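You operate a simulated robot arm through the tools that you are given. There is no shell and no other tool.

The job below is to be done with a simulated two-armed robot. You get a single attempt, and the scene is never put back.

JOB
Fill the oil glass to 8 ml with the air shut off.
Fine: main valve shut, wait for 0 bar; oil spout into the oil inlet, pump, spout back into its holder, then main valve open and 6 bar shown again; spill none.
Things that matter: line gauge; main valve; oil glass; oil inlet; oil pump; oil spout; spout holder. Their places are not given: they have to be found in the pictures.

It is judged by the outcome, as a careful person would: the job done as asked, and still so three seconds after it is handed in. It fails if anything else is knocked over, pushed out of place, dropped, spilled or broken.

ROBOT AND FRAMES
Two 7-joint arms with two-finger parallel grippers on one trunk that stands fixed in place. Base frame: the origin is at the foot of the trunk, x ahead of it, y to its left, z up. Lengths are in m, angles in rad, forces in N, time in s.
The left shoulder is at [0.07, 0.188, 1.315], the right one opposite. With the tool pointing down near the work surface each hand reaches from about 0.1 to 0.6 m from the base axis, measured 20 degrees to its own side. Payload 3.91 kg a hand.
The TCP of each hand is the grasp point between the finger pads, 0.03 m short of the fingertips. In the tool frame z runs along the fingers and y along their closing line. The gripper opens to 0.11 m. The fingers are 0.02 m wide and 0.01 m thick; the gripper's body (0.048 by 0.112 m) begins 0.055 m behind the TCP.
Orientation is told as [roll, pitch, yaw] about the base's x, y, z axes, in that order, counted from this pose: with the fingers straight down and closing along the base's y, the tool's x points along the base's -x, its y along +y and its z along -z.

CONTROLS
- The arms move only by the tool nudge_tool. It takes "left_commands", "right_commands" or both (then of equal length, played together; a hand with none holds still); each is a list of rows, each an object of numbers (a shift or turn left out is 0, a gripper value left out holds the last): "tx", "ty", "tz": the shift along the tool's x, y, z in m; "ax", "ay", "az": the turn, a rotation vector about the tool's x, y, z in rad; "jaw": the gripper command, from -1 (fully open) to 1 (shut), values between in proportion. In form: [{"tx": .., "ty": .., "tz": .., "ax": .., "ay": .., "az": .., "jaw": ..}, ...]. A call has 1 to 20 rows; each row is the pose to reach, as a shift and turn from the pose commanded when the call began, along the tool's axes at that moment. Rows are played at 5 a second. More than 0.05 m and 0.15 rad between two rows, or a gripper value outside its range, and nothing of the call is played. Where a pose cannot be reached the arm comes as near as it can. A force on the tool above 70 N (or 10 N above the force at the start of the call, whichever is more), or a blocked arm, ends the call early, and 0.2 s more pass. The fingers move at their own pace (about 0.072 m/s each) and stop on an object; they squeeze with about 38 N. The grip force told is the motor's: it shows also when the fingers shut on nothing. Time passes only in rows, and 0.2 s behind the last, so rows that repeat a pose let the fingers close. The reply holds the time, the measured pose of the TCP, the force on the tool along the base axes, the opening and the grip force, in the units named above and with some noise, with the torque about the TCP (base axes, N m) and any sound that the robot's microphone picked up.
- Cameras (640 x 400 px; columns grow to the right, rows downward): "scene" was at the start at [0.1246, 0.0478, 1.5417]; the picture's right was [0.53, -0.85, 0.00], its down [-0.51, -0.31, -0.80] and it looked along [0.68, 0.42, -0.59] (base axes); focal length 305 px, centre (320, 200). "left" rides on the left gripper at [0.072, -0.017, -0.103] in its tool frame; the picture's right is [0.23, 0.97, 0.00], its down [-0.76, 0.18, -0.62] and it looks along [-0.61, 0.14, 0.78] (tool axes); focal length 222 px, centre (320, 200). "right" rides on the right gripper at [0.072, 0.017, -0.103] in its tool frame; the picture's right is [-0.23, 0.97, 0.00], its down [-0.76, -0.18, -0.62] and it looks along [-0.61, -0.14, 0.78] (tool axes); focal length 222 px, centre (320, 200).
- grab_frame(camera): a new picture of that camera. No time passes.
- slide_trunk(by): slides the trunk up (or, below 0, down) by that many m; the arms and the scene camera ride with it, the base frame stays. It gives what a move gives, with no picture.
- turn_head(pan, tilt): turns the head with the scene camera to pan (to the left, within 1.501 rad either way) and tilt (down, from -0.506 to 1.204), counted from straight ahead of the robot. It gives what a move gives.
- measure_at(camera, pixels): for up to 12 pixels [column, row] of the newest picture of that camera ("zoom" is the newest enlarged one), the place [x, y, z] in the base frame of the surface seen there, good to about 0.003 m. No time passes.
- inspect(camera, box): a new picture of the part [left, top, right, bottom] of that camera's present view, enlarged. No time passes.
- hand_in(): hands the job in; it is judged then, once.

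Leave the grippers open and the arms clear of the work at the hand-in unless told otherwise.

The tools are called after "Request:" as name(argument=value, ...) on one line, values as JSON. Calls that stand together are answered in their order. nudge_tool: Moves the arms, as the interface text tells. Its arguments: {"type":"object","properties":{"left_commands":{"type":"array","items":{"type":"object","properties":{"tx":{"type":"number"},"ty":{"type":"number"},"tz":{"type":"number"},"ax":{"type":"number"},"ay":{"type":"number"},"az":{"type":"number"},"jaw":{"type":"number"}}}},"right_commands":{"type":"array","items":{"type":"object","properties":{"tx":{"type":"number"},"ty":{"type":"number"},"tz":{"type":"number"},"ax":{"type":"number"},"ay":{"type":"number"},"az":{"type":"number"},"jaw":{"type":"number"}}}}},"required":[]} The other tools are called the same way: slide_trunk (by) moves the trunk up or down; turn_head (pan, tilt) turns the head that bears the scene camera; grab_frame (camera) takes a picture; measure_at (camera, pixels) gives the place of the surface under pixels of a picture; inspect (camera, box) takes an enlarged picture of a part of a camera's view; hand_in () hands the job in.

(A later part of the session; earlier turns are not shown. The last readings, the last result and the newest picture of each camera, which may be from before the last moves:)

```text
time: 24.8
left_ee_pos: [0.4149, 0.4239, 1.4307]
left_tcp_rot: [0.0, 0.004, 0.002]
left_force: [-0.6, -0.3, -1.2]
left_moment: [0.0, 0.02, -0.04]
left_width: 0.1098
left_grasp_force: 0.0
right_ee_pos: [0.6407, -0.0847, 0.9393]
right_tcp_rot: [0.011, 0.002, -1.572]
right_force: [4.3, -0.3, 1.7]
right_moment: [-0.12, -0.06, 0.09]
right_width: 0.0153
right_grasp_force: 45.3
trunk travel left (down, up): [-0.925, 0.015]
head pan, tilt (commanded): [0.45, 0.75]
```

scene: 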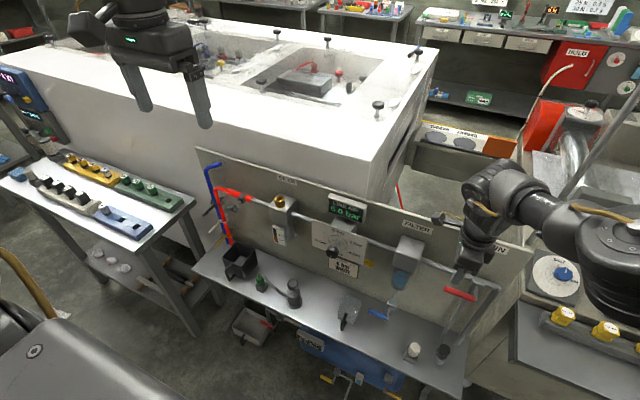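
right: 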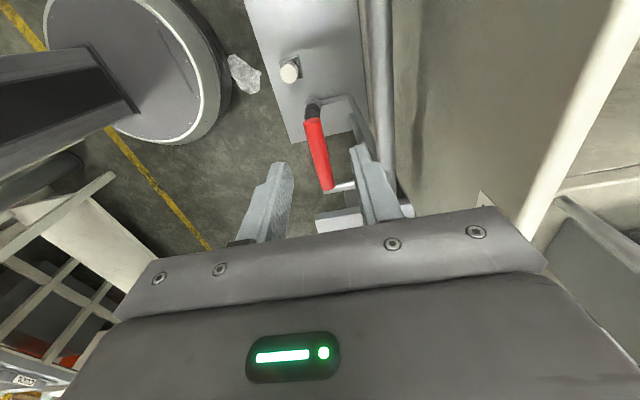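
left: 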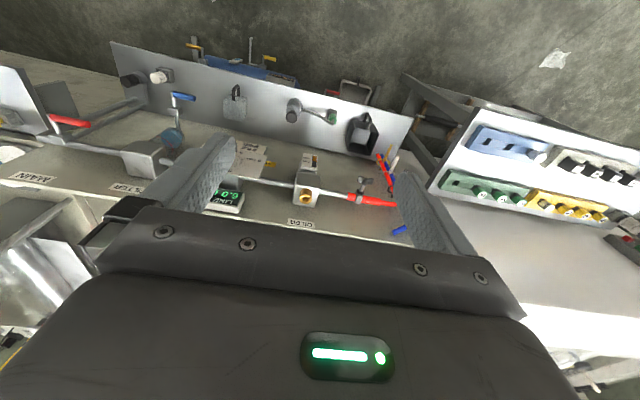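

Gripped (opening 15 mm). I now test the turning direction: 8 mm up, and read the force.

Request:
nudge_tool(right_commands=[{"tz": -0.004}, {"tz": -0.008}, {"tz": -0.008}])

Request:
inspect(camera="right", box=[230, 80, 430, 240])

```text
time: 25.6
left_ee_pos: [0.4166, 0.4225, 1.4305]
left_tcp_rot: [0.001, 0.006, 0.002]
left_force: [0.4, 0.1, 0.3]
left_moment: [-0.02, -0.02, 0.0]
left_width: 0.1099
left_grasp_force: 0.2
right_ee_pos: [0.6406, -0.085, 0.9452]
right_tcp_rot: [0.008, 0.001, -1.572]
right_force: [3.0, -1.1, -19.1]
right_moment: [1.1, -0.12, 0.04]
right_width: 0.0153
right_grasp_force: 44.7
trunk travel left (down, up): [-0.925, 0.015]
head pan, tilt (commanded): [0.45, 0.75]
```

```text
2.50 times, centred on (330, 160) of right
```

zoom: 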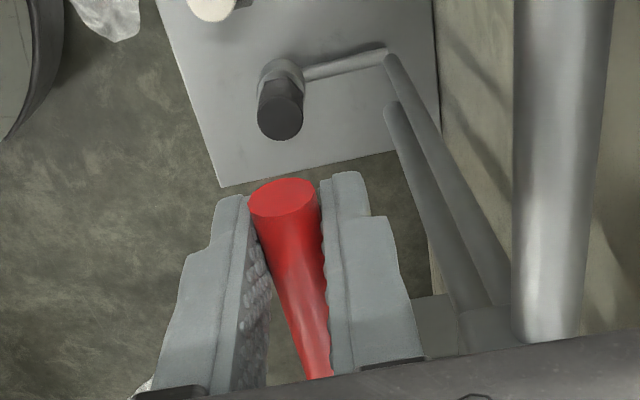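

Going up 6 mm took 19 N. Now I compare with the same distance down from the start.

Request:
nudge_tool(right_commands=[{"tz": 0.004}, {"tz": 0.008}, {"tz": 0.008}])

Request:
nudge_tool(right_commands=[{"tz": 0.004}, {"tz": 0.008}, {"tz": 0.008}])

Request:
inspect(camera="right", box=[230, 80, 430, 240])

```text
time: 26.4
left_ee_pos: [0.414, 0.4227, 1.4314]
left_tcp_rot: [0.001, 0.001, 0.003]
left_force: [-1.0, -0.3, 1.0]
left_moment: [0.0, 0.01, -0.01]
left_width: 0.1099
left_grasp_force: 0.0
right_ee_pos: [0.641, -0.0842, 0.943]
right_tcp_rot: [0.016, -0.001, -1.574]
right_force: [8.9, -6.2, 20.6]
right_moment: [-1.3, -0.13, 0.06]
right_width: 0.016
right_grasp_force: 45.1
trunk travel left (down, up): [-0.925, 0.015]
head pan, tilt (commanded): [0.45, 0.75]
```

```text
time: 27.2
left_ee_pos: [0.412, 0.4229, 1.4334]
left_tcp_rot: [0.002, -0.002, 0.002]
left_force: [-0.1, 0.1, -0.5]
left_moment: [-0.03, -0.02, -0.03]
left_width: 0.1101
left_grasp_force: 0.1
right_ee_pos: [0.6404, -0.0834, 0.9368]
right_tcp_rot: [0.022, 0.003, -1.571]
right_force: [13.1, -5.8, 40.6]
right_moment: [-0.53, -0.16, 0.07]
right_width: 0.0152
right_grasp_force: 45.0
trunk travel left (down, up): [-0.925, 0.015]
head pan, tilt (commanded): [0.45, 0.75]
```

```text
2.50 times, centred on (330, 160) of right
```

zoom: 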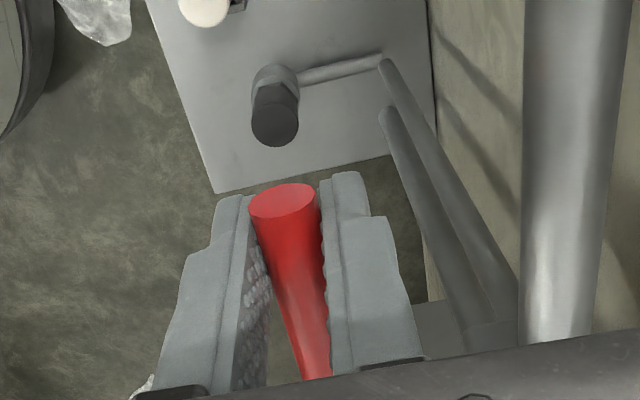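

The signs are clear: upward the lever is free (the 19 N is only the pads resisting twist, since force times arm equals the moment), and downward it meets a stop. So shut is up. I now swing it up along its arc about the stem (y = -0.143, z = 0.929), first to 30°, rolling the hand a little with it.

Request:
nudge_tool(right_commands=[{"tx": 0.0, "tz": -0.008}, {"tx": -0.001, "tz": -0.0181, "ay": 0.058}, {"tx": -0.0045, "tz": -0.0278, "ay": 0.116}, {"tx": -0.0095, "tz": -0.037, "ay": 0.175}, {"tx": -0.0095, "tz": -0.037, "ay": 0.175}])

Request:
grab_frame(camera="scene")

Request:
inspect(camera="right", box=[230, 80, 430, 240])

```text
time: 28.4
left_ee_pos: [0.4203, 0.4235, 1.4296]
left_tcp_rot: [0.002, 0.006, 0.002]
left_force: [0.0, 0.3, 0.0]
left_moment: [0.0, -0.01, -0.02]
left_width: 0.1102
left_grasp_force: 0.1
right_ee_pos: [0.641, -0.0917, 0.9661]
right_tcp_rot: [0.006, 0.179, -1.567]
right_force: [13.1, 9.2, -16.7]
right_moment: [1.26, -0.03, 0.0]
right_width: 0.0151
right_grasp_force: 44.6
trunk travel left (down, up): [-0.925, 0.015]
head pan, tilt (commanded): [0.45, 0.75]
```

```text
taken
```

scene: 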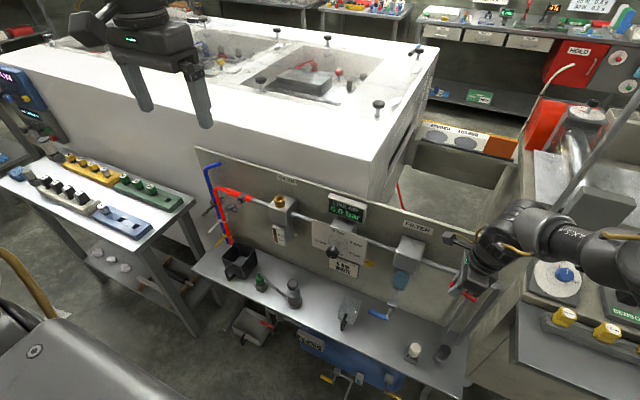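

```text
2.50 times, centred on (330, 160) of right
```

zoom: 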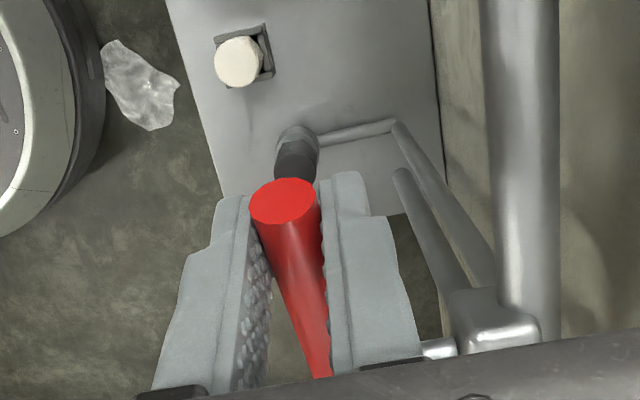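

The lever follows upward. I carry on along the arc to 60°.

Request:
nudge_tool(right_commands=[{"tx": -0.0049, "ty": 0.0005, "tz": -0.0093, "ay": 0.058}, {"tx": -0.0111, "ty": 0.001, "tz": -0.0174, "ay": 0.116}, {"tx": -0.019, "ty": 0.001, "tz": -0.0244, "ay": 0.174}, {"tx": -0.019, "ty": 0.001, "tz": -0.0244, "ay": 0.174}])

Request:
inspect(camera="scene", box=[320, 190, 520, 315])

Request:
inspect(camera="right", box=[230, 80, 430, 240])

```text
time: 29.4
left_ee_pos: [0.4184, 0.4272, 1.4285]
left_tcp_rot: [-0.003, 0.006, 0.003]
left_force: [0.1, -0.1, 0.4]
left_moment: [0.01, -0.03, 0.0]
left_width: 0.1101
left_grasp_force: 0.0
right_ee_pos: [0.6415, -0.1107, 0.989]
right_tcp_rot: [0.011, 0.353, -1.565]
right_force: [8.0, 19.9, -9.1]
right_moment: [1.53, 0.14, -0.25]
right_width: 0.0156
right_grasp_force: 44.8
trunk travel left (down, up): [-0.925, 0.015]
head pan, tilt (commanded): [0.45, 0.75]
```

```text
3.20 times, centred on (420, 252) of scene
```

zoom: 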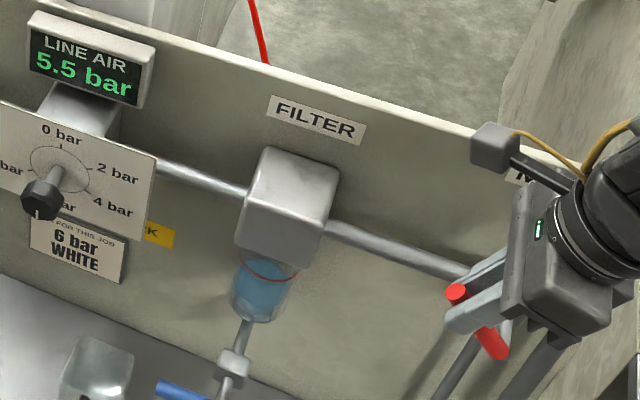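

```text
2.50 times, centred on (330, 160) of right
```

zoom: 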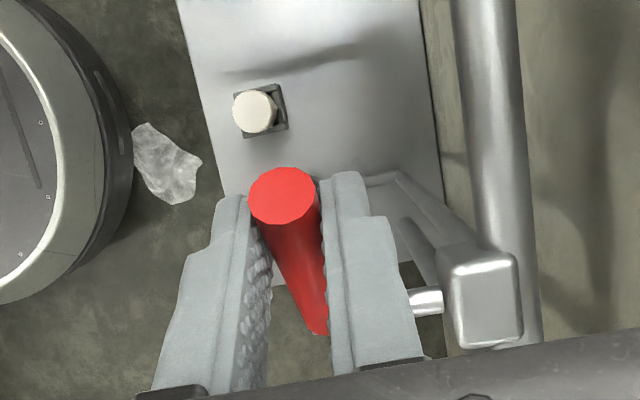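

The gauge already falls (5.5 bar). I continue the arc to 90° plus a little extra for the lag.

Request:
nudge_tool(right_commands=[{"tx": -0.0077, "tz": -0.0072, "ay": 0.058}, {"tx": -0.0165, "tz": -0.013, "ay": 0.116}, {"tx": -0.0261, "tz": -0.0173, "ay": 0.174}, {"tx": -0.0339, "tz": -0.0194, "ay": 0.2}, {"tx": -0.0339, "tz": -0.0194, "ay": 0.2}])

Request:
inspect(camera="scene", box=[320, 190, 520, 315])

Request:
inspect(camera="right", box=[230, 80, 430, 240])

```text
time: 30.6
left_ee_pos: [0.4157, 0.4287, 1.4305]
left_tcp_rot: [-0.005, 0.004, 0.001]
left_force: [-0.3, 0.0, 0.4]
left_moment: [0.03, 0.0, -0.02]
left_width: 0.1101
left_grasp_force: 0.1
right_ee_pos: [0.6408, -0.1486, 1.0003]
right_tcp_rot: [0.022, 0.556, -1.558]
right_force: [15.7, 21.9, 17.8]
right_moment: [1.63, 0.24, -0.26]
right_width: 0.0155
right_grasp_force: 45.2
trunk travel left (down, up): [-0.925, 0.015]
head pan, tilt (commanded): [0.45, 0.75]
```

```text
3.20 times, centred on (420, 252) of scene
```

zoom: 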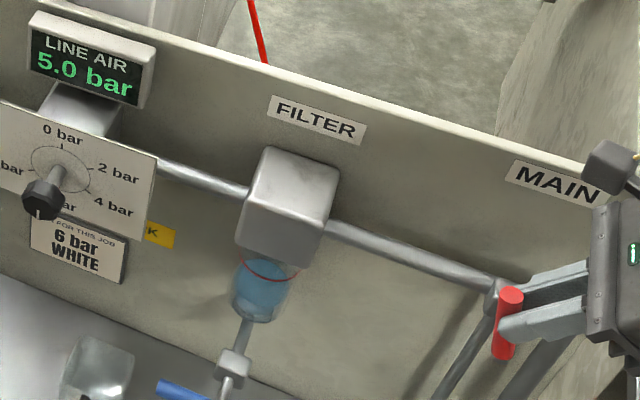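

```text
2.50 times, centred on (330, 160) of right
```

zoom: 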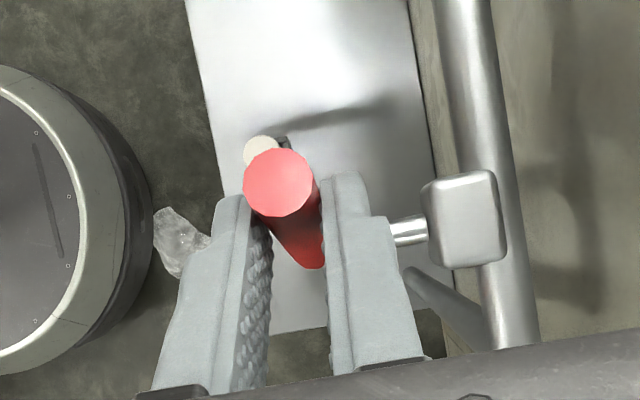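

The lever now stands up (grip point directly above the stem) and the gauge reads 5.0 bar, falling. I press 4 mm more toward the stop and hold for a moment, then look again.

Request:
nudge_tool(right_commands=[{"tx": -0.0034, "tz": -0.0021}, {"tx": -0.0034, "tz": -0.0021}, {"tx": -0.0034, "tz": -0.0021}, {"tx": -0.0034, "tz": -0.0021}])

Request:
inspect(camera="scene", box=[320, 190, 520, 315])

```text
time: 31.6
left_ee_pos: [0.4151, 0.4286, 1.4294]
left_tcp_rot: [-0.004, 0.002, 0.002]
left_force: [0.8, -0.3, -0.4]
left_moment: [0.04, 0.0, -0.01]
left_width: 0.1098
left_grasp_force: 0.0
right_ee_pos: [0.64, -0.1508, 0.9998]
right_tcp_rot: [0.022, 0.553, -1.561]
right_force: [13.5, 21.6, 20.9]
right_moment: [1.63, 0.17, -0.3]
right_width: 0.0156
right_grasp_force: 45.3
trunk travel left (down, up): [-0.925, 0.015]
head pan, tilt (commanded): [0.45, 0.75]
```

```text
3.20 times, centred on (420, 252) of scene
```

zoom: 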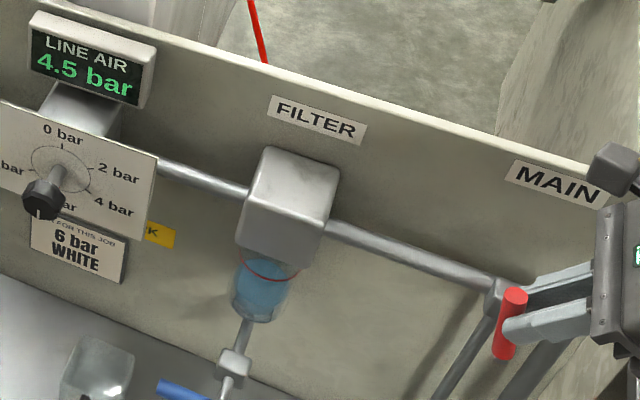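

Gauge is at 4.5 bar and falling steadily. I open the fingers just enough (about 40 mm) to let go of the lever and watch whether it stays upright.

Request:
nudge_tool(right_commands=[{"jaw": 0.5}, {"jaw": 0.27}, {"jaw": 0.27}, {"jaw": 0.27}])

Request:
inspect(camera="scene", box=[320, 190, 520, 315])

Request:
inspect(camera="right", box=[230, 80, 430, 240])

```text
time: 32.6
left_ee_pos: [0.4159, 0.4206, 1.4329]
left_tcp_rot: [0.002, 0.002, 0.001]
left_force: [0.2, 0.5, -0.4]
left_moment: [0.0, 0.0, -0.02]
left_width: 0.1101
left_grasp_force: 0.1
right_ee_pos: [0.6385, -0.159, 0.9954]
right_tcp_rot: [0.012, 0.551, -1.566]
right_force: [-0.7, 0.3, 0.1]
right_moment: [0.02, -0.01, 0.03]
right_width: 0.0403
right_grasp_force: 0.0
trunk travel left (down, up): [-0.925, 0.015]
head pan, tilt (commanded): [0.45, 0.75]
```

```text
3.20 times, centred on (420, 252) of scene
```

zoom: 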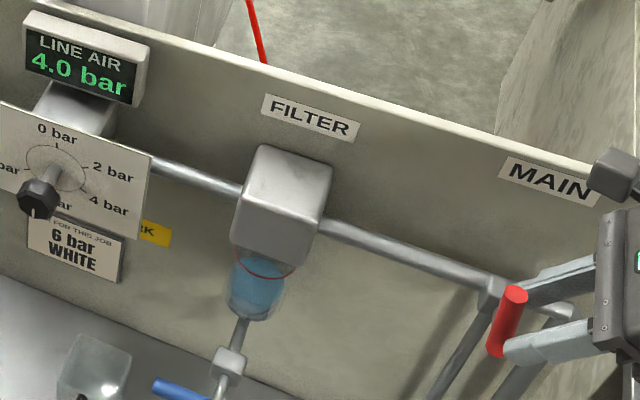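

```text
2.50 times, centred on (330, 160) of right
```

zoom: 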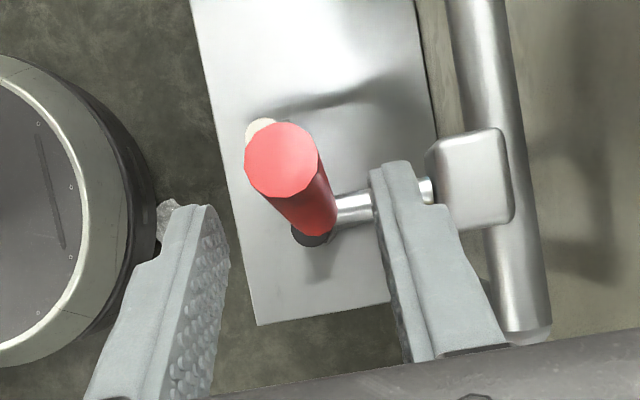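

The lever stays upright when let go, and the gauge shows 4.0 bar. I withdraw the right hand along its fingers and then back toward the robot.

Request:
nudge_tool(right_commands=[{"tz": -0.03}, {"tz": -0.06}, {"tz": -0.09}, {"tz": -0.1, "ty": -0.04}, {"tz": -0.1, "ty": -0.08}, {"tz": -0.1, "ty": -0.12}, {"tz": -0.1, "ty": -0.16}, {"tz": -0.1, "ty": -0.18}])

Request:
grab_frame(camera="scene")

```text
time: 34.4
left_ee_pos: [0.4133, 0.4227, 1.4325]
left_tcp_rot: [0.001, 0.002, 0.002]
left_force: [0.3, -0.2, -0.1]
left_moment: [-0.03, -0.06, -0.05]
left_width: 0.1101
left_grasp_force: 0.0
right_ee_pos: [0.4578, -0.2109, 1.0794]
right_tcp_rot: [0.015, 0.551, -1.565]
right_force: [-0.1, 0.3, -0.5]
right_moment: [-0.03, 0.02, 0.01]
right_width: 0.0399
right_grasp_force: 0.1
trunk travel left (down, up): [-0.925, 0.015]
head pan, tilt (commanded): [0.45, 0.75]
```

```text
taken
```

scene: 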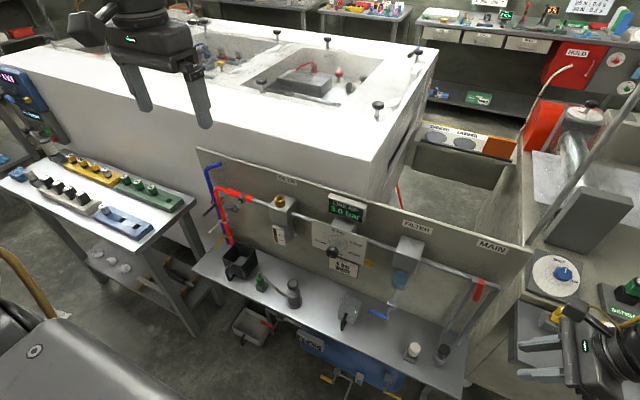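

The gauge reads about 3.0 bar and dropping. I move the right hand up and back to a parked, fingers-down pose, out of the way.

Request:
nudge_tool(right_commands=[{"tx": 0.015, "ty": -0.015, "tz": -0.025, "ay": -0.11}, {"tx": 0.03, "ty": -0.03, "tz": -0.05, "ay": -0.22}, {"tx": 0.045, "ty": -0.045, "tz": -0.075, "ay": -0.33}, {"tx": 0.06, "ty": -0.06, "tz": -0.1, "ay": -0.44}, {"tx": 0.0786, "ty": -0.08, "tz": -0.128, "ay": -0.551}, {"tx": 0.0786, "ty": -0.08, "tz": -0.128, "ay": -0.551}])

Request:
slide_trunk(by=-0.2)

Request:
grab_frame(camera="scene")

```text
time: 35.8
left_ee_pos: [0.4157, 0.4237, 1.4314]
left_tcp_rot: [0.0, 0.001, 0.001]
left_force: [0.0, -0.5, 0.4]
left_moment: [0.0, 0.01, 0.0]
left_width: 0.1104
left_grasp_force: 0.0
right_ee_pos: [0.3746, -0.2102, 1.2275]
right_tcp_rot: [0.011, -0.002, -1.572]
right_force: [-0.3, 0.0, 0.1]
right_moment: [0.0, 0.04, 0.0]
right_width: 0.04
right_grasp_force: 0.0
trunk travel left (down, up): [-0.925, 0.015]
head pan, tilt (commanded): [0.45, 0.75]
```

```text
time: 38.0
left_ee_pos: [0.4145, 0.4234, 1.2306]
left_tcp_rot: [0.0, 0.0, 0.003]
left_force: [0.7, -0.1, -0.4]
left_moment: [0.01, 0.02, 0.0]
left_width: 0.1099
left_grasp_force: 0.0
right_ee_pos: [0.3738, -0.2086, 1.0279]
right_tcp_rot: [0.01, -0.001, -1.573]
right_force: [0.0, -0.4, -0.4]
right_moment: [-0.01, 0.01, 0.01]
right_width: 0.0402
right_grasp_force: 0.1
trunk travel left (down, up): [-0.725, 0.215]
head pan, tilt (commanded): [0.45, 0.75]
```

```text
taken
```

scene: 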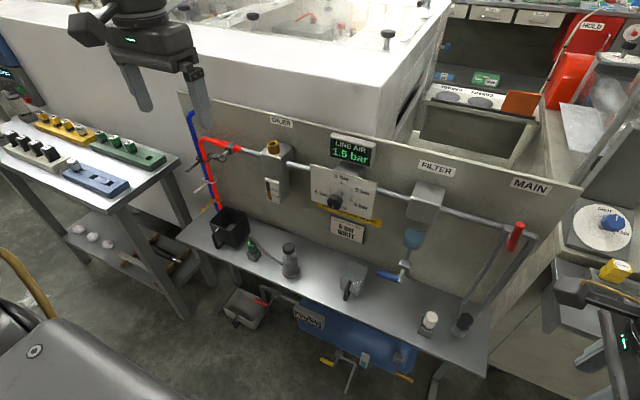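

The lever is upright and the gauge reads 1.5 bar. While it bleeds, I zoom on the inlet and the spout for exact places.

Request:
inspect(camera="scene", box=[245, 130, 305, 210])

Request:
measure_at(camera="zoom", pixels=[[320, 95], [300, 110], [345, 110], [320, 125], [400, 60], [330, 170], [300, 300], [320, 330], [250, 130], [420, 150]])

Request:
inspect(camera="scene", box=[230, 225, 310, 285])

```text
5.00 times, centred on (275, 170) of scene
```

zoom: 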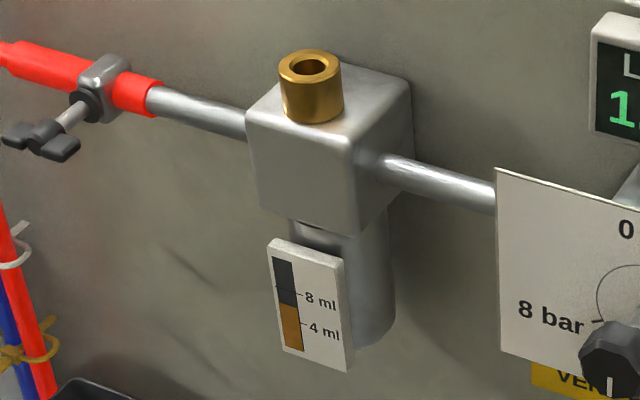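

```text
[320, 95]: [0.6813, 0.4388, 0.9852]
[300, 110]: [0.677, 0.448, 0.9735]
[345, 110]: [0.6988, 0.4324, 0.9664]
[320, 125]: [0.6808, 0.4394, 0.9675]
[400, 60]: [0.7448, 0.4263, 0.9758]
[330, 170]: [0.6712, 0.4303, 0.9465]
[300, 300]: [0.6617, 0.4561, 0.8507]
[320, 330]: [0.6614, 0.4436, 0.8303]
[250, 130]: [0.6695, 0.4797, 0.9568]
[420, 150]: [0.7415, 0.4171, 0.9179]
```

```text
6.67 times, centred on (270, 255) of scene
```

zoom: 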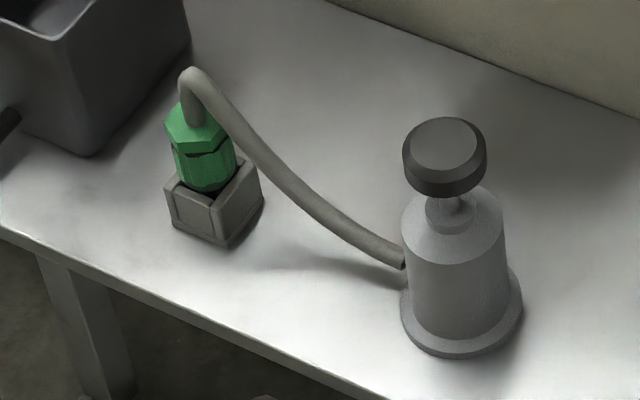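

Measuring the spout, holder, pump and hose in this zoom.

Request:
measure_at(camera="zoom", pixels=[[195, 135], [220, 130], [205, 175], [222, 165], [190, 205], [235, 195], [192, 75], [300, 195], [400, 260], [445, 150], [455, 270], [460, 335]])

Request:
measure_at(camera="scene", pixels=[[284, 118], [270, 115], [330, 131], [272, 145], [274, 143], [275, 148]])

```text
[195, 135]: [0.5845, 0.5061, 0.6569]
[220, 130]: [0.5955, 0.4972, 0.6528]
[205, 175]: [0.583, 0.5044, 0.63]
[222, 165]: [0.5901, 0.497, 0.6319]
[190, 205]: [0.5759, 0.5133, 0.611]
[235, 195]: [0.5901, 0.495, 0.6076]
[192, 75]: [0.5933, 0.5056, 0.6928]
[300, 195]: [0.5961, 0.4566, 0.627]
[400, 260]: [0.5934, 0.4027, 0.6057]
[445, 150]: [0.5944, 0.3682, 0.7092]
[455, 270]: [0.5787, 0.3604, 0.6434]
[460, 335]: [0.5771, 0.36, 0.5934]
```

```text
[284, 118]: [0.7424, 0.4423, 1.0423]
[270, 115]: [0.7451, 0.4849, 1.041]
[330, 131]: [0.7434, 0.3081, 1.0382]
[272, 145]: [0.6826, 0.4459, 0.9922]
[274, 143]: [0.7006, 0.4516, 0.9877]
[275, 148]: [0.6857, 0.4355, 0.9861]
```

I take the left-hand view, which looks down on the inlet, to find the centre of the brass socket.

Request:
grab_frame(camera="left")

```text
taken
```

left: 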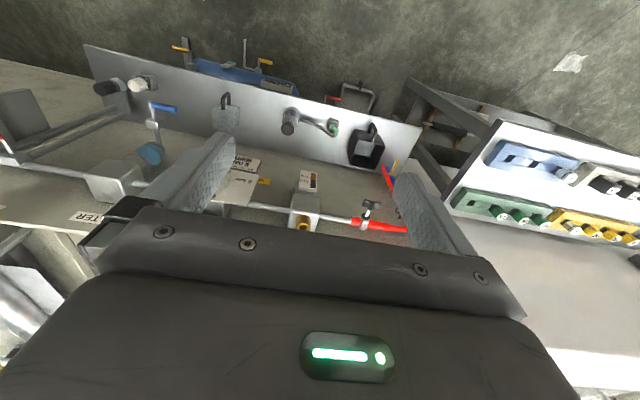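

The brass socket shows at (303,224) in the left view. I enlarge it.

Request:
inspect(camera="left", box=[280, 165, 340, 240])

```text
5.33 times, centred on (310, 202) of left
```

zoom: 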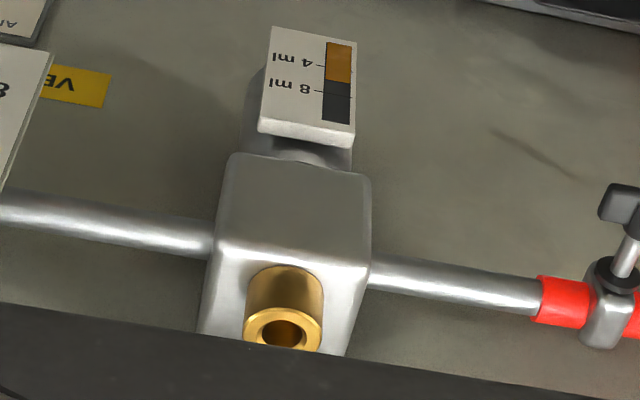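

The glass reads about 6 ml (level between the 4 and 8 ticks). I measure the brass rim points.

Request:
measure_at(camera="zoom", pixels=[[252, 330], [315, 335], [285, 312], [285, 290], [300, 350], [283, 335], [215, 320], [360, 300], [290, 245], [225, 240], [365, 255]])

```text
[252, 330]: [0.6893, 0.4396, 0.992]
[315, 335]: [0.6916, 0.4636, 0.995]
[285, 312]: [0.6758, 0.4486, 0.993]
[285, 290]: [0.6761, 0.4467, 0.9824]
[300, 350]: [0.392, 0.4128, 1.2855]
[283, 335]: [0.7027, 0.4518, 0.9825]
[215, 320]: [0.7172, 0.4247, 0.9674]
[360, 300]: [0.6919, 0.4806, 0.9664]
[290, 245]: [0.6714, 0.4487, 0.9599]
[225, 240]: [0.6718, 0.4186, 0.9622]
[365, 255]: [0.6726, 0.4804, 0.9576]
```

The inlet's rim is centred near (0.690, 0.450) at z = 0.994. I turn the left hand +90° about the vertical so that its fingers close along x (the hose leaves the spout toward -y, between the fingers).

Request:
nudge_tool(left_commands=[{"az": -0.143}, {"az": -0.286}, {"az": -0.429}, {"az": -0.572}, {"az": -0.715}, {"az": -0.858}, {"az": -1.001}, {"az": -1.144}, {"az": -1.287}, {"az": -1.43}, {"az": -1.571}, {"az": -1.571}])

Request:
grab_frame(camera="scene")

```text
time: 40.6
left_ee_pos: [0.4558, 0.5682, 1.2802]
left_tcp_rot: [-0.024, 0.011, 1.454]
left_force: [-0.2, -1.5, -0.8]
left_moment: [0.02, -0.01, 0.02]
left_width: 0.1099
left_grasp_force: 0.0
left hand out of reach, approached as far as the arm can: row 5, 6, 7, 8, 9, 10, 11, 12
right_ee_pos: [0.3718, -0.2104, 1.0269]
right_tcp_rot: [0.011, 0.002, -1.572]
right_force: [0.1, -0.2, -0.3]
right_moment: [0.0, -0.05, -0.03]
right_width: 0.0401
right_grasp_force: 0.1
trunk travel left (down, up): [-0.725, 0.215]
head pan, tilt (commanded): [0.45, 0.75]
```

```text
taken
```

scene: 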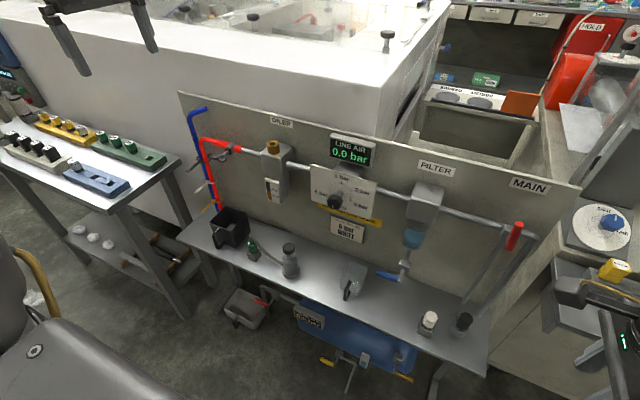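

The gauge shows 0.0 bar. The left wrist cannot turn that way, so I'll turn it back and the other way instead, while bringing the hand to open space at about (0.56, 0.46, 1.15).

Request:
nudge_tool(left_commands=[{"tx": 0.01, "ty": -0.012, "tz": 0.012, "az": 0.14}, {"tx": 0.02, "ty": -0.024, "tz": 0.026, "az": 0.28}, {"tx": 0.03, "ty": -0.036, "tz": 0.04, "az": 0.42}, {"tx": 0.04, "ty": -0.048, "tz": 0.053, "az": 0.56}, {"tx": 0.05, "ty": -0.06, "tz": 0.066, "az": 0.7}, {"tx": 0.06, "ty": -0.072, "tz": 0.08, "az": 0.84}, {"tx": 0.07, "ty": -0.084, "tz": 0.093, "az": 0.98}, {"tx": 0.08, "ty": -0.096, "tz": 0.106, "az": 1.12}, {"tx": 0.09, "ty": -0.108, "tz": 0.12, "az": 1.26}, {"tx": 0.095, "ty": -0.116, "tz": 0.13, "az": 1.4}, {"tx": 0.095, "ty": -0.116, "tz": 0.13, "az": 1.454}, {"tx": 0.095, "ty": -0.116, "tz": 0.13, "az": 1.454}])

Request:
nudge_tool(left_commands=[{"az": 0.143}, {"az": 0.286}, {"az": 0.429}, {"az": 0.572}, {"az": 0.715}, {"az": 0.858}, {"az": 1.001}, {"az": 1.144}, {"az": 1.287}, {"az": 1.43}, {"az": 1.571}, {"az": 1.571}])

Request:
grab_frame(camera="scene")

```text
time: 43.2
left_ee_pos: [0.5607, 0.4566, 1.1518]
left_tcp_rot: [-0.02, -0.019, -0.001]
left_force: [0.8, -0.2, -0.4]
left_moment: [0.01, 0.0, 0.05]
left_width: 0.11
left_grasp_force: 0.2
right_ee_pos: [0.3751, -0.21, 1.0272]
right_tcp_rot: [0.011, 0.0, -1.573]
right_force: [0.2, 0.1, -0.3]
right_moment: [0.02, 0.0, -0.02]
right_width: 0.04
right_grasp_force: 0.1
trunk travel left (down, up): [-0.725, 0.215]
head pan, tilt (commanded): [0.45, 0.75]
```

```text
time: 45.8
left_ee_pos: [0.5606, 0.4558, 1.1523]
left_tcp_rot: [0.022, -0.017, -1.572]
left_force: [-0.5, -0.2, -0.1]
left_moment: [0.0, -0.02, -0.01]
left_width: 0.1102
left_grasp_force: 0.1
right_ee_pos: [0.3746, -0.2093, 1.0283]
right_tcp_rot: [0.011, -0.001, -1.572]
right_force: [-0.4, -0.2, -0.1]
right_moment: [-0.03, 0.01, 0.03]
right_width: 0.0402
right_grasp_force: 0.0
trunk travel left (down, up): [-0.725, 0.215]
head pan, tilt (commanded): [0.45, 0.75]
```

```text
taken
```

scene: 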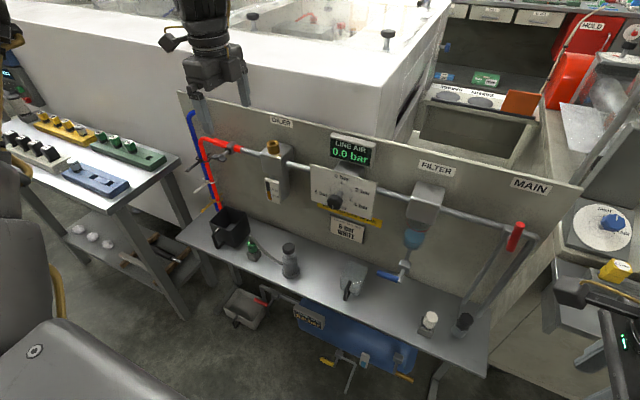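

The left hand now has its fingers closing along x without limits, and the line is at 0.0 bar. I test the reach above the inlet by moving forward at this height (z 1.15, above the panel top), jaw partly closed.

Request:
nudge_tool(left_commands=[{"ty": 0.04, "jaw": 0.0}, {"ty": 0.08, "jaw": 0.0}, {"ty": 0.12, "tx": -0.003, "jaw": 0.0}, {"ty": 0.13, "tx": -0.006, "jaw": 0.0}, {"ty": 0.13, "tx": -0.006, "jaw": 0.0}])

Request:
grab_frame(camera="left")

Request:
grab_frame(camera="scene")

```text
time: 47.0
left_ee_pos: [0.6076, 0.4571, 1.1246]
left_tcp_rot: [0.022, -0.017, -1.573]
left_force: [0.1, 0.2, 0.2]
left_moment: [0.01, 0.0, 0.01]
left_width: 0.055
left_grasp_force: 0.1
left hand out of reach, approached as far as the arm can: row 1, 2, 3, 4, 5
right_ee_pos: [0.3737, -0.2094, 1.028]
right_tcp_rot: [0.012, -0.001, -1.572]
right_force: [0.1, 0.5, 0.1]
right_moment: [0.02, 0.0, 0.02]
right_width: 0.0403
right_grasp_force: 0.1
trunk travel left (down, up): [-0.725, 0.215]
head pan, tilt (commanded): [0.45, 0.75]
```

```text
taken
```

left: 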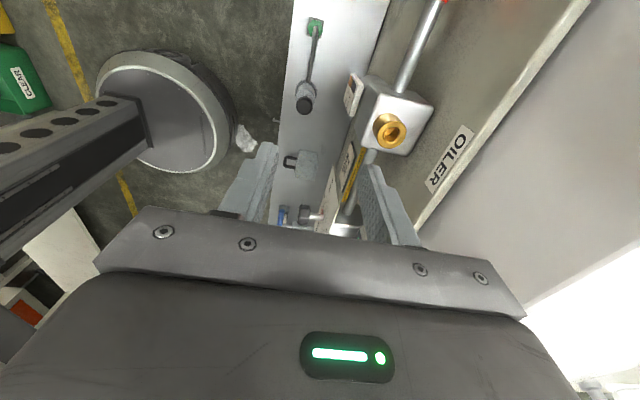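

```text
taken
```

scene: 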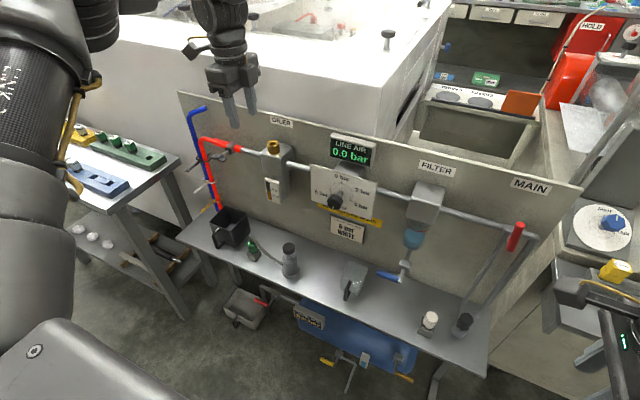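

The inlet is out of reach with the fingers straight down (stopped at x = 0.608). So I'll use a hand slanted about 45° forward, closing roughly along y, for both spout and inlet. First I turn back, to yaw about +0.2, at (0.50, 0.46, 1.15).

Request:
nudge_tool(left_commands=[{"ty": -0.02, "tz": -0.006, "az": -0.14}, {"ty": -0.04, "tz": -0.012, "az": -0.28}, {"ty": -0.06, "tz": -0.018, "az": -0.42}, {"ty": -0.08, "tz": -0.024, "az": -0.56}, {"ty": -0.1, "tz": -0.03, "az": -0.7}, {"ty": -0.105, "tz": -0.03, "az": -0.84}, {"ty": -0.105, "tz": -0.03, "az": -0.98}, {"ty": -0.105, "tz": -0.03, "az": -1.12}, {"ty": -0.105, "tz": -0.03, "az": -1.26}, {"ty": -0.105, "tz": -0.03, "az": -1.4}, {"ty": -0.105, "tz": -0.03, "az": -1.54}, {"ty": -0.105, "tz": -0.03, "az": -1.68}, {"ty": -0.105, "tz": -0.03, "az": -1.77}, {"ty": -0.105, "tz": -0.03, "az": -1.77}])

```text
time: 50.0
left_ee_pos: [0.4986, 0.4587, 1.1489]
left_tcp_rot: [-0.021, -0.017, 0.2]
left_force: [-1.0, 0.1, 0.4]
left_moment: [0.04, -0.03, -0.03]
left_width: 0.0549
left_grasp_force: 0.1
right_ee_pos: [0.3743, -0.209, 1.0289]
right_tcp_rot: [0.011, 0.0, -1.572]
right_force: [-0.8, 0.1, 0.4]
right_moment: [0.0, -0.04, 0.02]
right_width: 0.0403
right_grasp_force: 0.1
trunk travel left (down, up): [-0.725, 0.215]
head pan, tilt (commanded): [0.45, 0.75]
```

Reached without limits. Now I pitch the left hand 0.785 rad forward while moving 8 cm ahead.

Request:
nudge_tool(left_commands=[{"tx": -0.013, "ty": -0.003, "ay": -0.13}, {"tx": -0.026, "ty": -0.006, "ay": -0.26}, {"tx": -0.039, "ty": -0.008, "ay": -0.39}, {"tx": -0.052, "ty": -0.011, "ay": -0.52}, {"tx": -0.065, "ty": -0.014, "ay": -0.65}, {"tx": -0.0784, "ty": -0.016, "ay": -0.785}, {"tx": -0.0784, "ty": -0.016, "ay": -0.785}])

Request:
grab_frame(camera="scene")

Request:
grab_frame(camera="left")

```text
time: 51.6
left_ee_pos: [0.5789, 0.4589, 1.1494]
left_tcp_rot: [-0.03, -0.804, 0.219]
left_force: [0.1, -0.6, 0.5]
left_moment: [0.02, -0.02, 0.0]
left_width: 0.0548
left_grasp_force: 0.1
right_ee_pos: [0.3735, -0.2096, 1.0277]
right_tcp_rot: [0.012, -0.001, -1.572]
right_force: [0.2, -0.2, -0.2]
right_moment: [0.0, -0.03, 0.0]
right_width: 0.0401
right_grasp_force: 0.0
trunk travel left (down, up): [-0.725, 0.215]
head pan, tilt (commanded): [0.45, 0.75]
```

```text
taken
```

scene: 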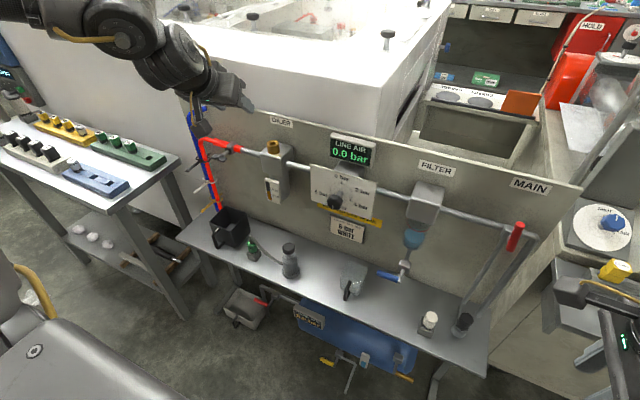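

```text
taken
```

left: 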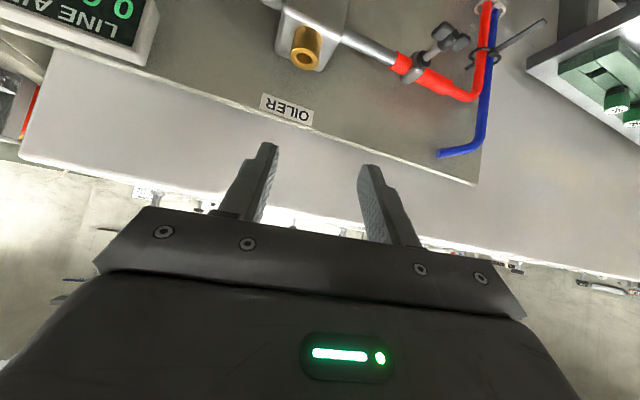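

That pose works. I check the reach to a point just above the inlet, about (0.67, 0.45, 1.12), before fetching the spout.

Request:
nudge_tool(left_commands=[{"tx": -0.02, "ty": -0.013, "tz": 0.035}, {"tx": -0.038, "ty": -0.026, "tz": 0.07}, {"tx": -0.038, "ty": -0.026, "tz": 0.07}])

Request:
grab_frame(camera="left")

```text
time: 52.4
left_ee_pos: [0.6536, 0.448, 1.1315]
left_tcp_rot: [-0.031, -0.803, 0.221]
left_force: [-1.2, 0.0, 0.8]
left_moment: [0.01, 0.02, -0.06]
left_width: 0.0551
left_grasp_force: 0.1
right_ee_pos: [0.3735, -0.2098, 1.0283]
right_tcp_rot: [0.011, -0.001, -1.574]
right_force: [0.2, -1.1, 0.6]
right_moment: [0.01, -0.03, 0.04]
right_width: 0.0404
right_grasp_force: 0.0
trunk travel left (down, up): [-0.725, 0.215]
head pan, tilt (commanded): [0.45, 0.75]
```

```text
taken
```

left: 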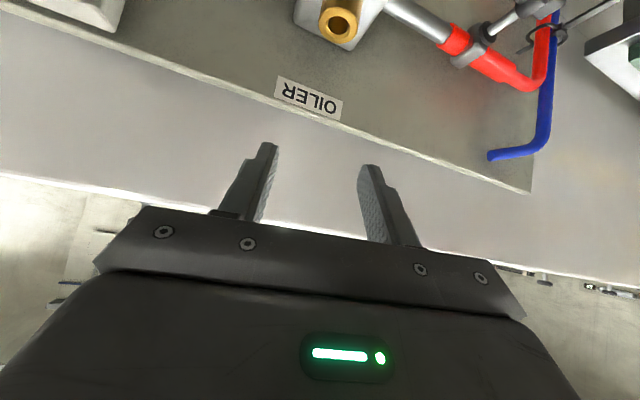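

Reachable. From this view the inlet hole is at (338,22); I zoom and measure its rim once more.

Request:
inspect(camera="left", box=[300, 0, 380, 50])

Request:
measure_at(camera="zoom", pixels=[[270, 190], [300, 125], [345, 170], [410, 190], [380, 130], [325, 265], [380, 270], [345, 310], [310, 210], [300, 250], [370, 110]])

```text
8.00 times, centred on (340, 25) of left
```

zoom: 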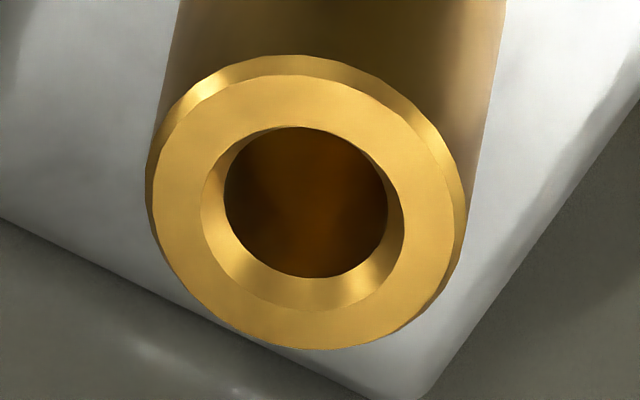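

```text
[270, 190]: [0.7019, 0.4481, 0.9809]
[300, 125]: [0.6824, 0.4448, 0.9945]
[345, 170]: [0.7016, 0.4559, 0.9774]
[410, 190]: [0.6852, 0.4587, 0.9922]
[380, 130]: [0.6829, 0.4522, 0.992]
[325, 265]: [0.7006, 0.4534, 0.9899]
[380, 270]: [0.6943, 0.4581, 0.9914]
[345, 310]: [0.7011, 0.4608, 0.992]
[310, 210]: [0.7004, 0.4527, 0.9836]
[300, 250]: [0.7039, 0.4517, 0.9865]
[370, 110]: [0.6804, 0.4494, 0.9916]
```

The mouth is chamfered, which will help. I measure the flat rim at its four sides.

Request:
measure_at(camera="zoom", pixels=[[168, 190], [185, 190], [445, 220], [430, 215], [290, 85], [290, 105], [315, 340], [315, 328], [180, 120], [410, 120], [205, 300], [420, 310]])

```text
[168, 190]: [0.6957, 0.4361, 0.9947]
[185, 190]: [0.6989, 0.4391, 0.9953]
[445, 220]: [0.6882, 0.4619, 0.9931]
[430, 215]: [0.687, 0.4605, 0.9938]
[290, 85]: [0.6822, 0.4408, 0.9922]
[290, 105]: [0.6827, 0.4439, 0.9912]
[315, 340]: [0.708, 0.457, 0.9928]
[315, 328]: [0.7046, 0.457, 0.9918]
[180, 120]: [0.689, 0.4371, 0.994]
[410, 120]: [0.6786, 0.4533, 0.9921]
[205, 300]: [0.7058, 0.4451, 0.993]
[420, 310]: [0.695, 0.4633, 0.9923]
```

The inlet centre comes out at (0.692, 0.4495), top at z = 0.993, bore about 16 mm with a wider chamfer. Now I bring the left hand back and down to look at the spout, target (0.47, 0.475, 0.80).

Request:
nudge_tool(left_commands=[{"tx": 0.0266, "ty": 0.011, "tz": -0.0276}, {"tx": 0.0531, "ty": 0.022, "tz": -0.0552}, {"tx": 0.0797, "ty": 0.033, "tz": -0.0828}, {"tx": 0.1135, "ty": 0.04, "tz": -0.071}, {"tx": 0.1474, "ty": 0.0465, "tz": -0.0593}, {"tx": 0.181, "ty": 0.053, "tz": -0.0476}, {"tx": 0.215, "ty": 0.06, "tz": -0.0358}, {"tx": 0.2436, "ty": 0.0619, "tz": -0.0079}, {"tx": 0.2722, "ty": 0.0638, "tz": 0.02}, {"tx": 0.3008, "ty": 0.0657, "tz": 0.0479}, {"tx": 0.3294, "ty": 0.0676, "tz": 0.0758}, {"tx": 0.358, "ty": 0.0695, "tz": 0.1038}, {"tx": 0.358, "ty": 0.0695, "tz": 0.1038}])

Request:
grab_frame(camera="left")

Request:
grab_frame(camera="scene")

```text
time: 55.2
left_ee_pos: [0.4743, 0.4724, 0.867]
left_tcp_rot: [-0.028, -0.802, 0.217]
left_force: [0.4, 0.7, -1.4]
left_moment: [0.01, 0.04, 0.01]
left_width: 0.055
left_grasp_force: 0.1
left hand out of reach, approached as far as the arm can: row 11, 12, 13
right_ee_pos: [0.3752, -0.2095, 1.0275]
right_tcp_rot: [0.009, -0.001, -1.572]
right_force: [-0.3, -0.3, -1.1]
right_moment: [0.02, 0.01, 0.03]
right_width: 0.0407
right_grasp_force: 0.0
trunk travel left (down, up): [-0.725, 0.215]
head pan, tilt (commanded): [0.45, 0.75]
```

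```text
taken
```

left: 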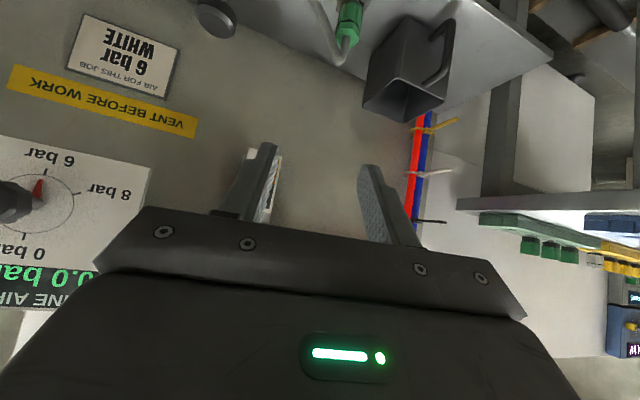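

```text
taken
```

scene: 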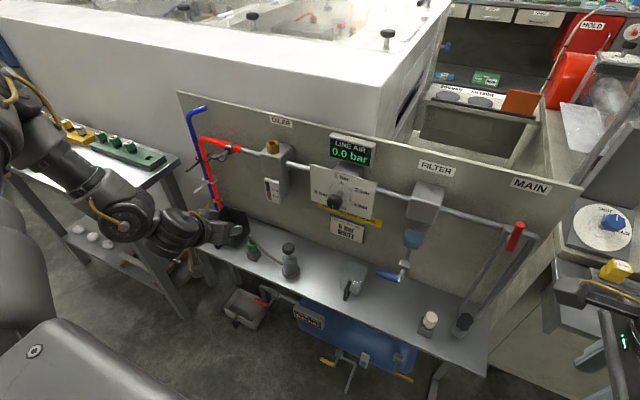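

The hand stops at z = 0.867 at this trunk height. Before lowering the trunk I check the left arm's links against the side table, measuring the elbow (128,215), forearm (60,170) and wrist (180,235).

Request:
measure_at(camera="scene", pixels=[[128, 215], [95, 205], [60, 170], [30, 120], [170, 230], [215, 230], [190, 265], [60, 300], [150, 160], [185, 190], [110, 230]])

```text
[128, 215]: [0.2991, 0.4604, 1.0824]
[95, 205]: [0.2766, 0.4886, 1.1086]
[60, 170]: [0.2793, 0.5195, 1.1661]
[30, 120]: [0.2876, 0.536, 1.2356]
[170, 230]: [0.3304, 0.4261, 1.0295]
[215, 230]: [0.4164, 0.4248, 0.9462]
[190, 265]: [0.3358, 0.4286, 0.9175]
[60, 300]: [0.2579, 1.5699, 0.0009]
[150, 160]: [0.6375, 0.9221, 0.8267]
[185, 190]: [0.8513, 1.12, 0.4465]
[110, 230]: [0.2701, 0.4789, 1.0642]
```

The links are clear of everything (wrist joint near (0.29, 0.47, 1.06), table beyond y 0.75). I lower the trunk by 0.15 m, which takes the left hand to about z 0.717 in front of the shelf.

Request:
slide_trunk(by=-0.15)

Request:
grab_frame(camera="left")

Request:
grab_frame(camera="scene")

```text
time: 56.9
left_ee_pos: [0.4743, 0.4721, 0.7164]
left_tcp_rot: [-0.03, -0.801, 0.221]
left_force: [-0.8, 0.1, 0.0]
left_moment: [0.0, 0.01, -0.01]
left_width: 0.0549
left_grasp_force: 0.1
right_ee_pos: [0.3748, -0.2106, 0.878]
right_tcp_rot: [0.011, 0.0, -1.573]
right_force: [0.0, 1.0, -0.9]
right_moment: [-0.01, 0.01, -0.01]
right_width: 0.0401
right_grasp_force: 0.0
trunk travel left (down, up): [-0.575, 0.365]
head pan, tilt (commanded): [0.45, 0.75]
```

```text
taken
```

left: 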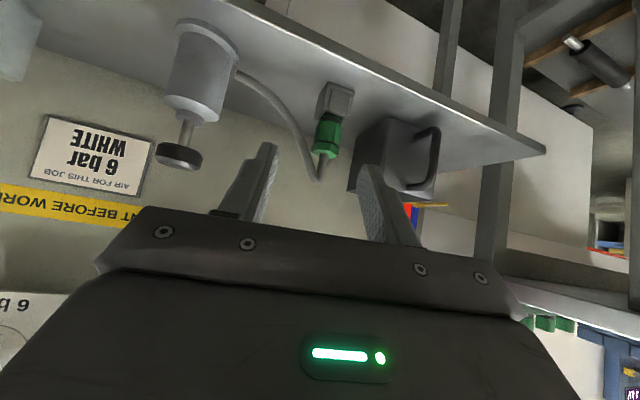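

```text
taken
```

scene: 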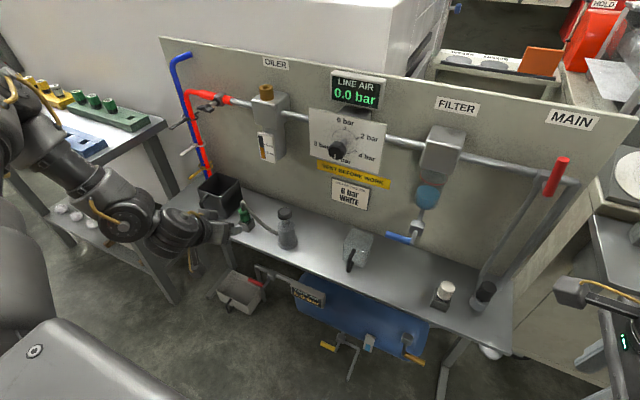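

The spout is right ahead of the left fingers, upside-down in this view at (327,135). I zoom in on it and measure.

Request:
inspect(camera="left", box=[220, 60, 380, 200])

Request:
inspect(camera="scene", box=[190, 170, 310, 260])

```text
2.86 times, centred on (300, 130) of left
```

zoom: 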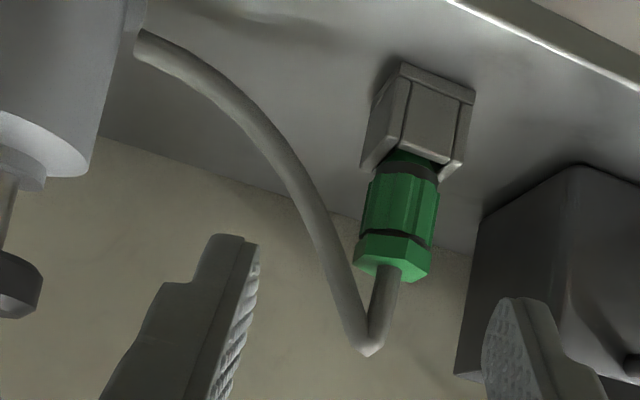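

```text
4.44 times, centred on (250, 215) of scene
```

zoom: 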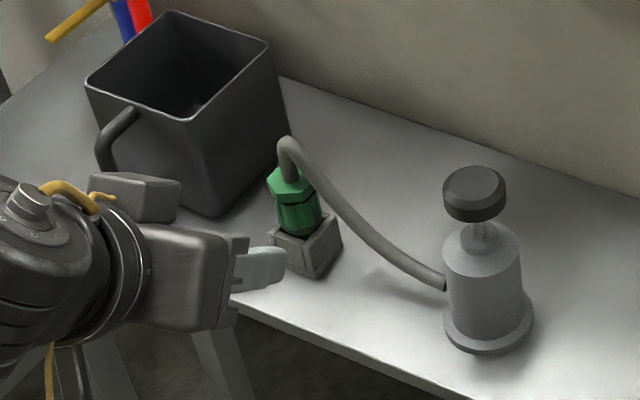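

The bucket stands close to the spout on its +y side. I measure the bucket's near corner and the spout for finger clearance.

Request:
measure_at(camera="zoom", pixels=[[205, 150], [215, 205], [270, 50], [285, 120], [250, 190], [293, 185], [298, 215], [315, 205], [290, 150], [340, 205], [300, 250], [330, 235]])

Request:
inspect(camera="left", box=[280, 70, 380, 150])

Request:
measure_at(camera="zoom", pixels=[[250, 260], [310, 280], [350, 285], [300, 340], [240, 340], [330, 350], [280, 230], [320, 170], [250, 80], [440, 130], [470, 380], [395, 395]])

```text
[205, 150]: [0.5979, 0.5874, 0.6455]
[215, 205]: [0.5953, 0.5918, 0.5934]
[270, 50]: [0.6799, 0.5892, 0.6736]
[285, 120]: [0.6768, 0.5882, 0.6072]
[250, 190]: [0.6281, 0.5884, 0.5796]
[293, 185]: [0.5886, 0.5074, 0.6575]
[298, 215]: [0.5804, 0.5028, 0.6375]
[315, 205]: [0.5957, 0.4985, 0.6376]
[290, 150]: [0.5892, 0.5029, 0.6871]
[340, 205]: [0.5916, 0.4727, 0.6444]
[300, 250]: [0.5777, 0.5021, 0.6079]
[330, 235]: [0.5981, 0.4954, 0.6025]
```

```text
5.00 times, centred on (330, 110) of left
```

zoom: 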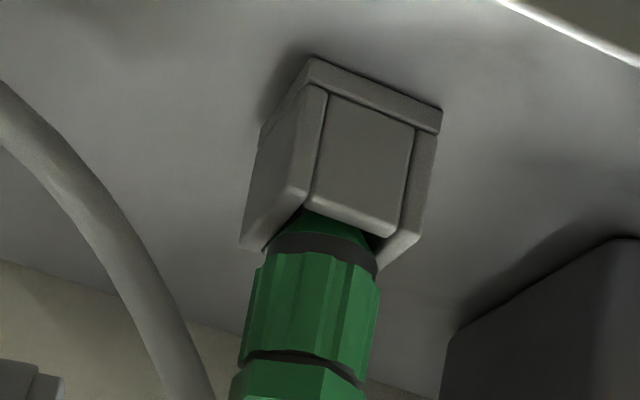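

```text
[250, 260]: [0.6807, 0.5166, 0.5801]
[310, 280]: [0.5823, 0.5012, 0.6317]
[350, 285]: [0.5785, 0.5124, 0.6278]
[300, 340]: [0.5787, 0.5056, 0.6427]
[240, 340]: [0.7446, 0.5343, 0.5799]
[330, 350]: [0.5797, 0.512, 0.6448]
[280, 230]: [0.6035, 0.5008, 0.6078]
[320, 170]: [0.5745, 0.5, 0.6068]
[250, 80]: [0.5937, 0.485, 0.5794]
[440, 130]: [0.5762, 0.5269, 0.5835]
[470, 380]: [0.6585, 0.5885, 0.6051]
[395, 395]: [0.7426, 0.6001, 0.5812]
```

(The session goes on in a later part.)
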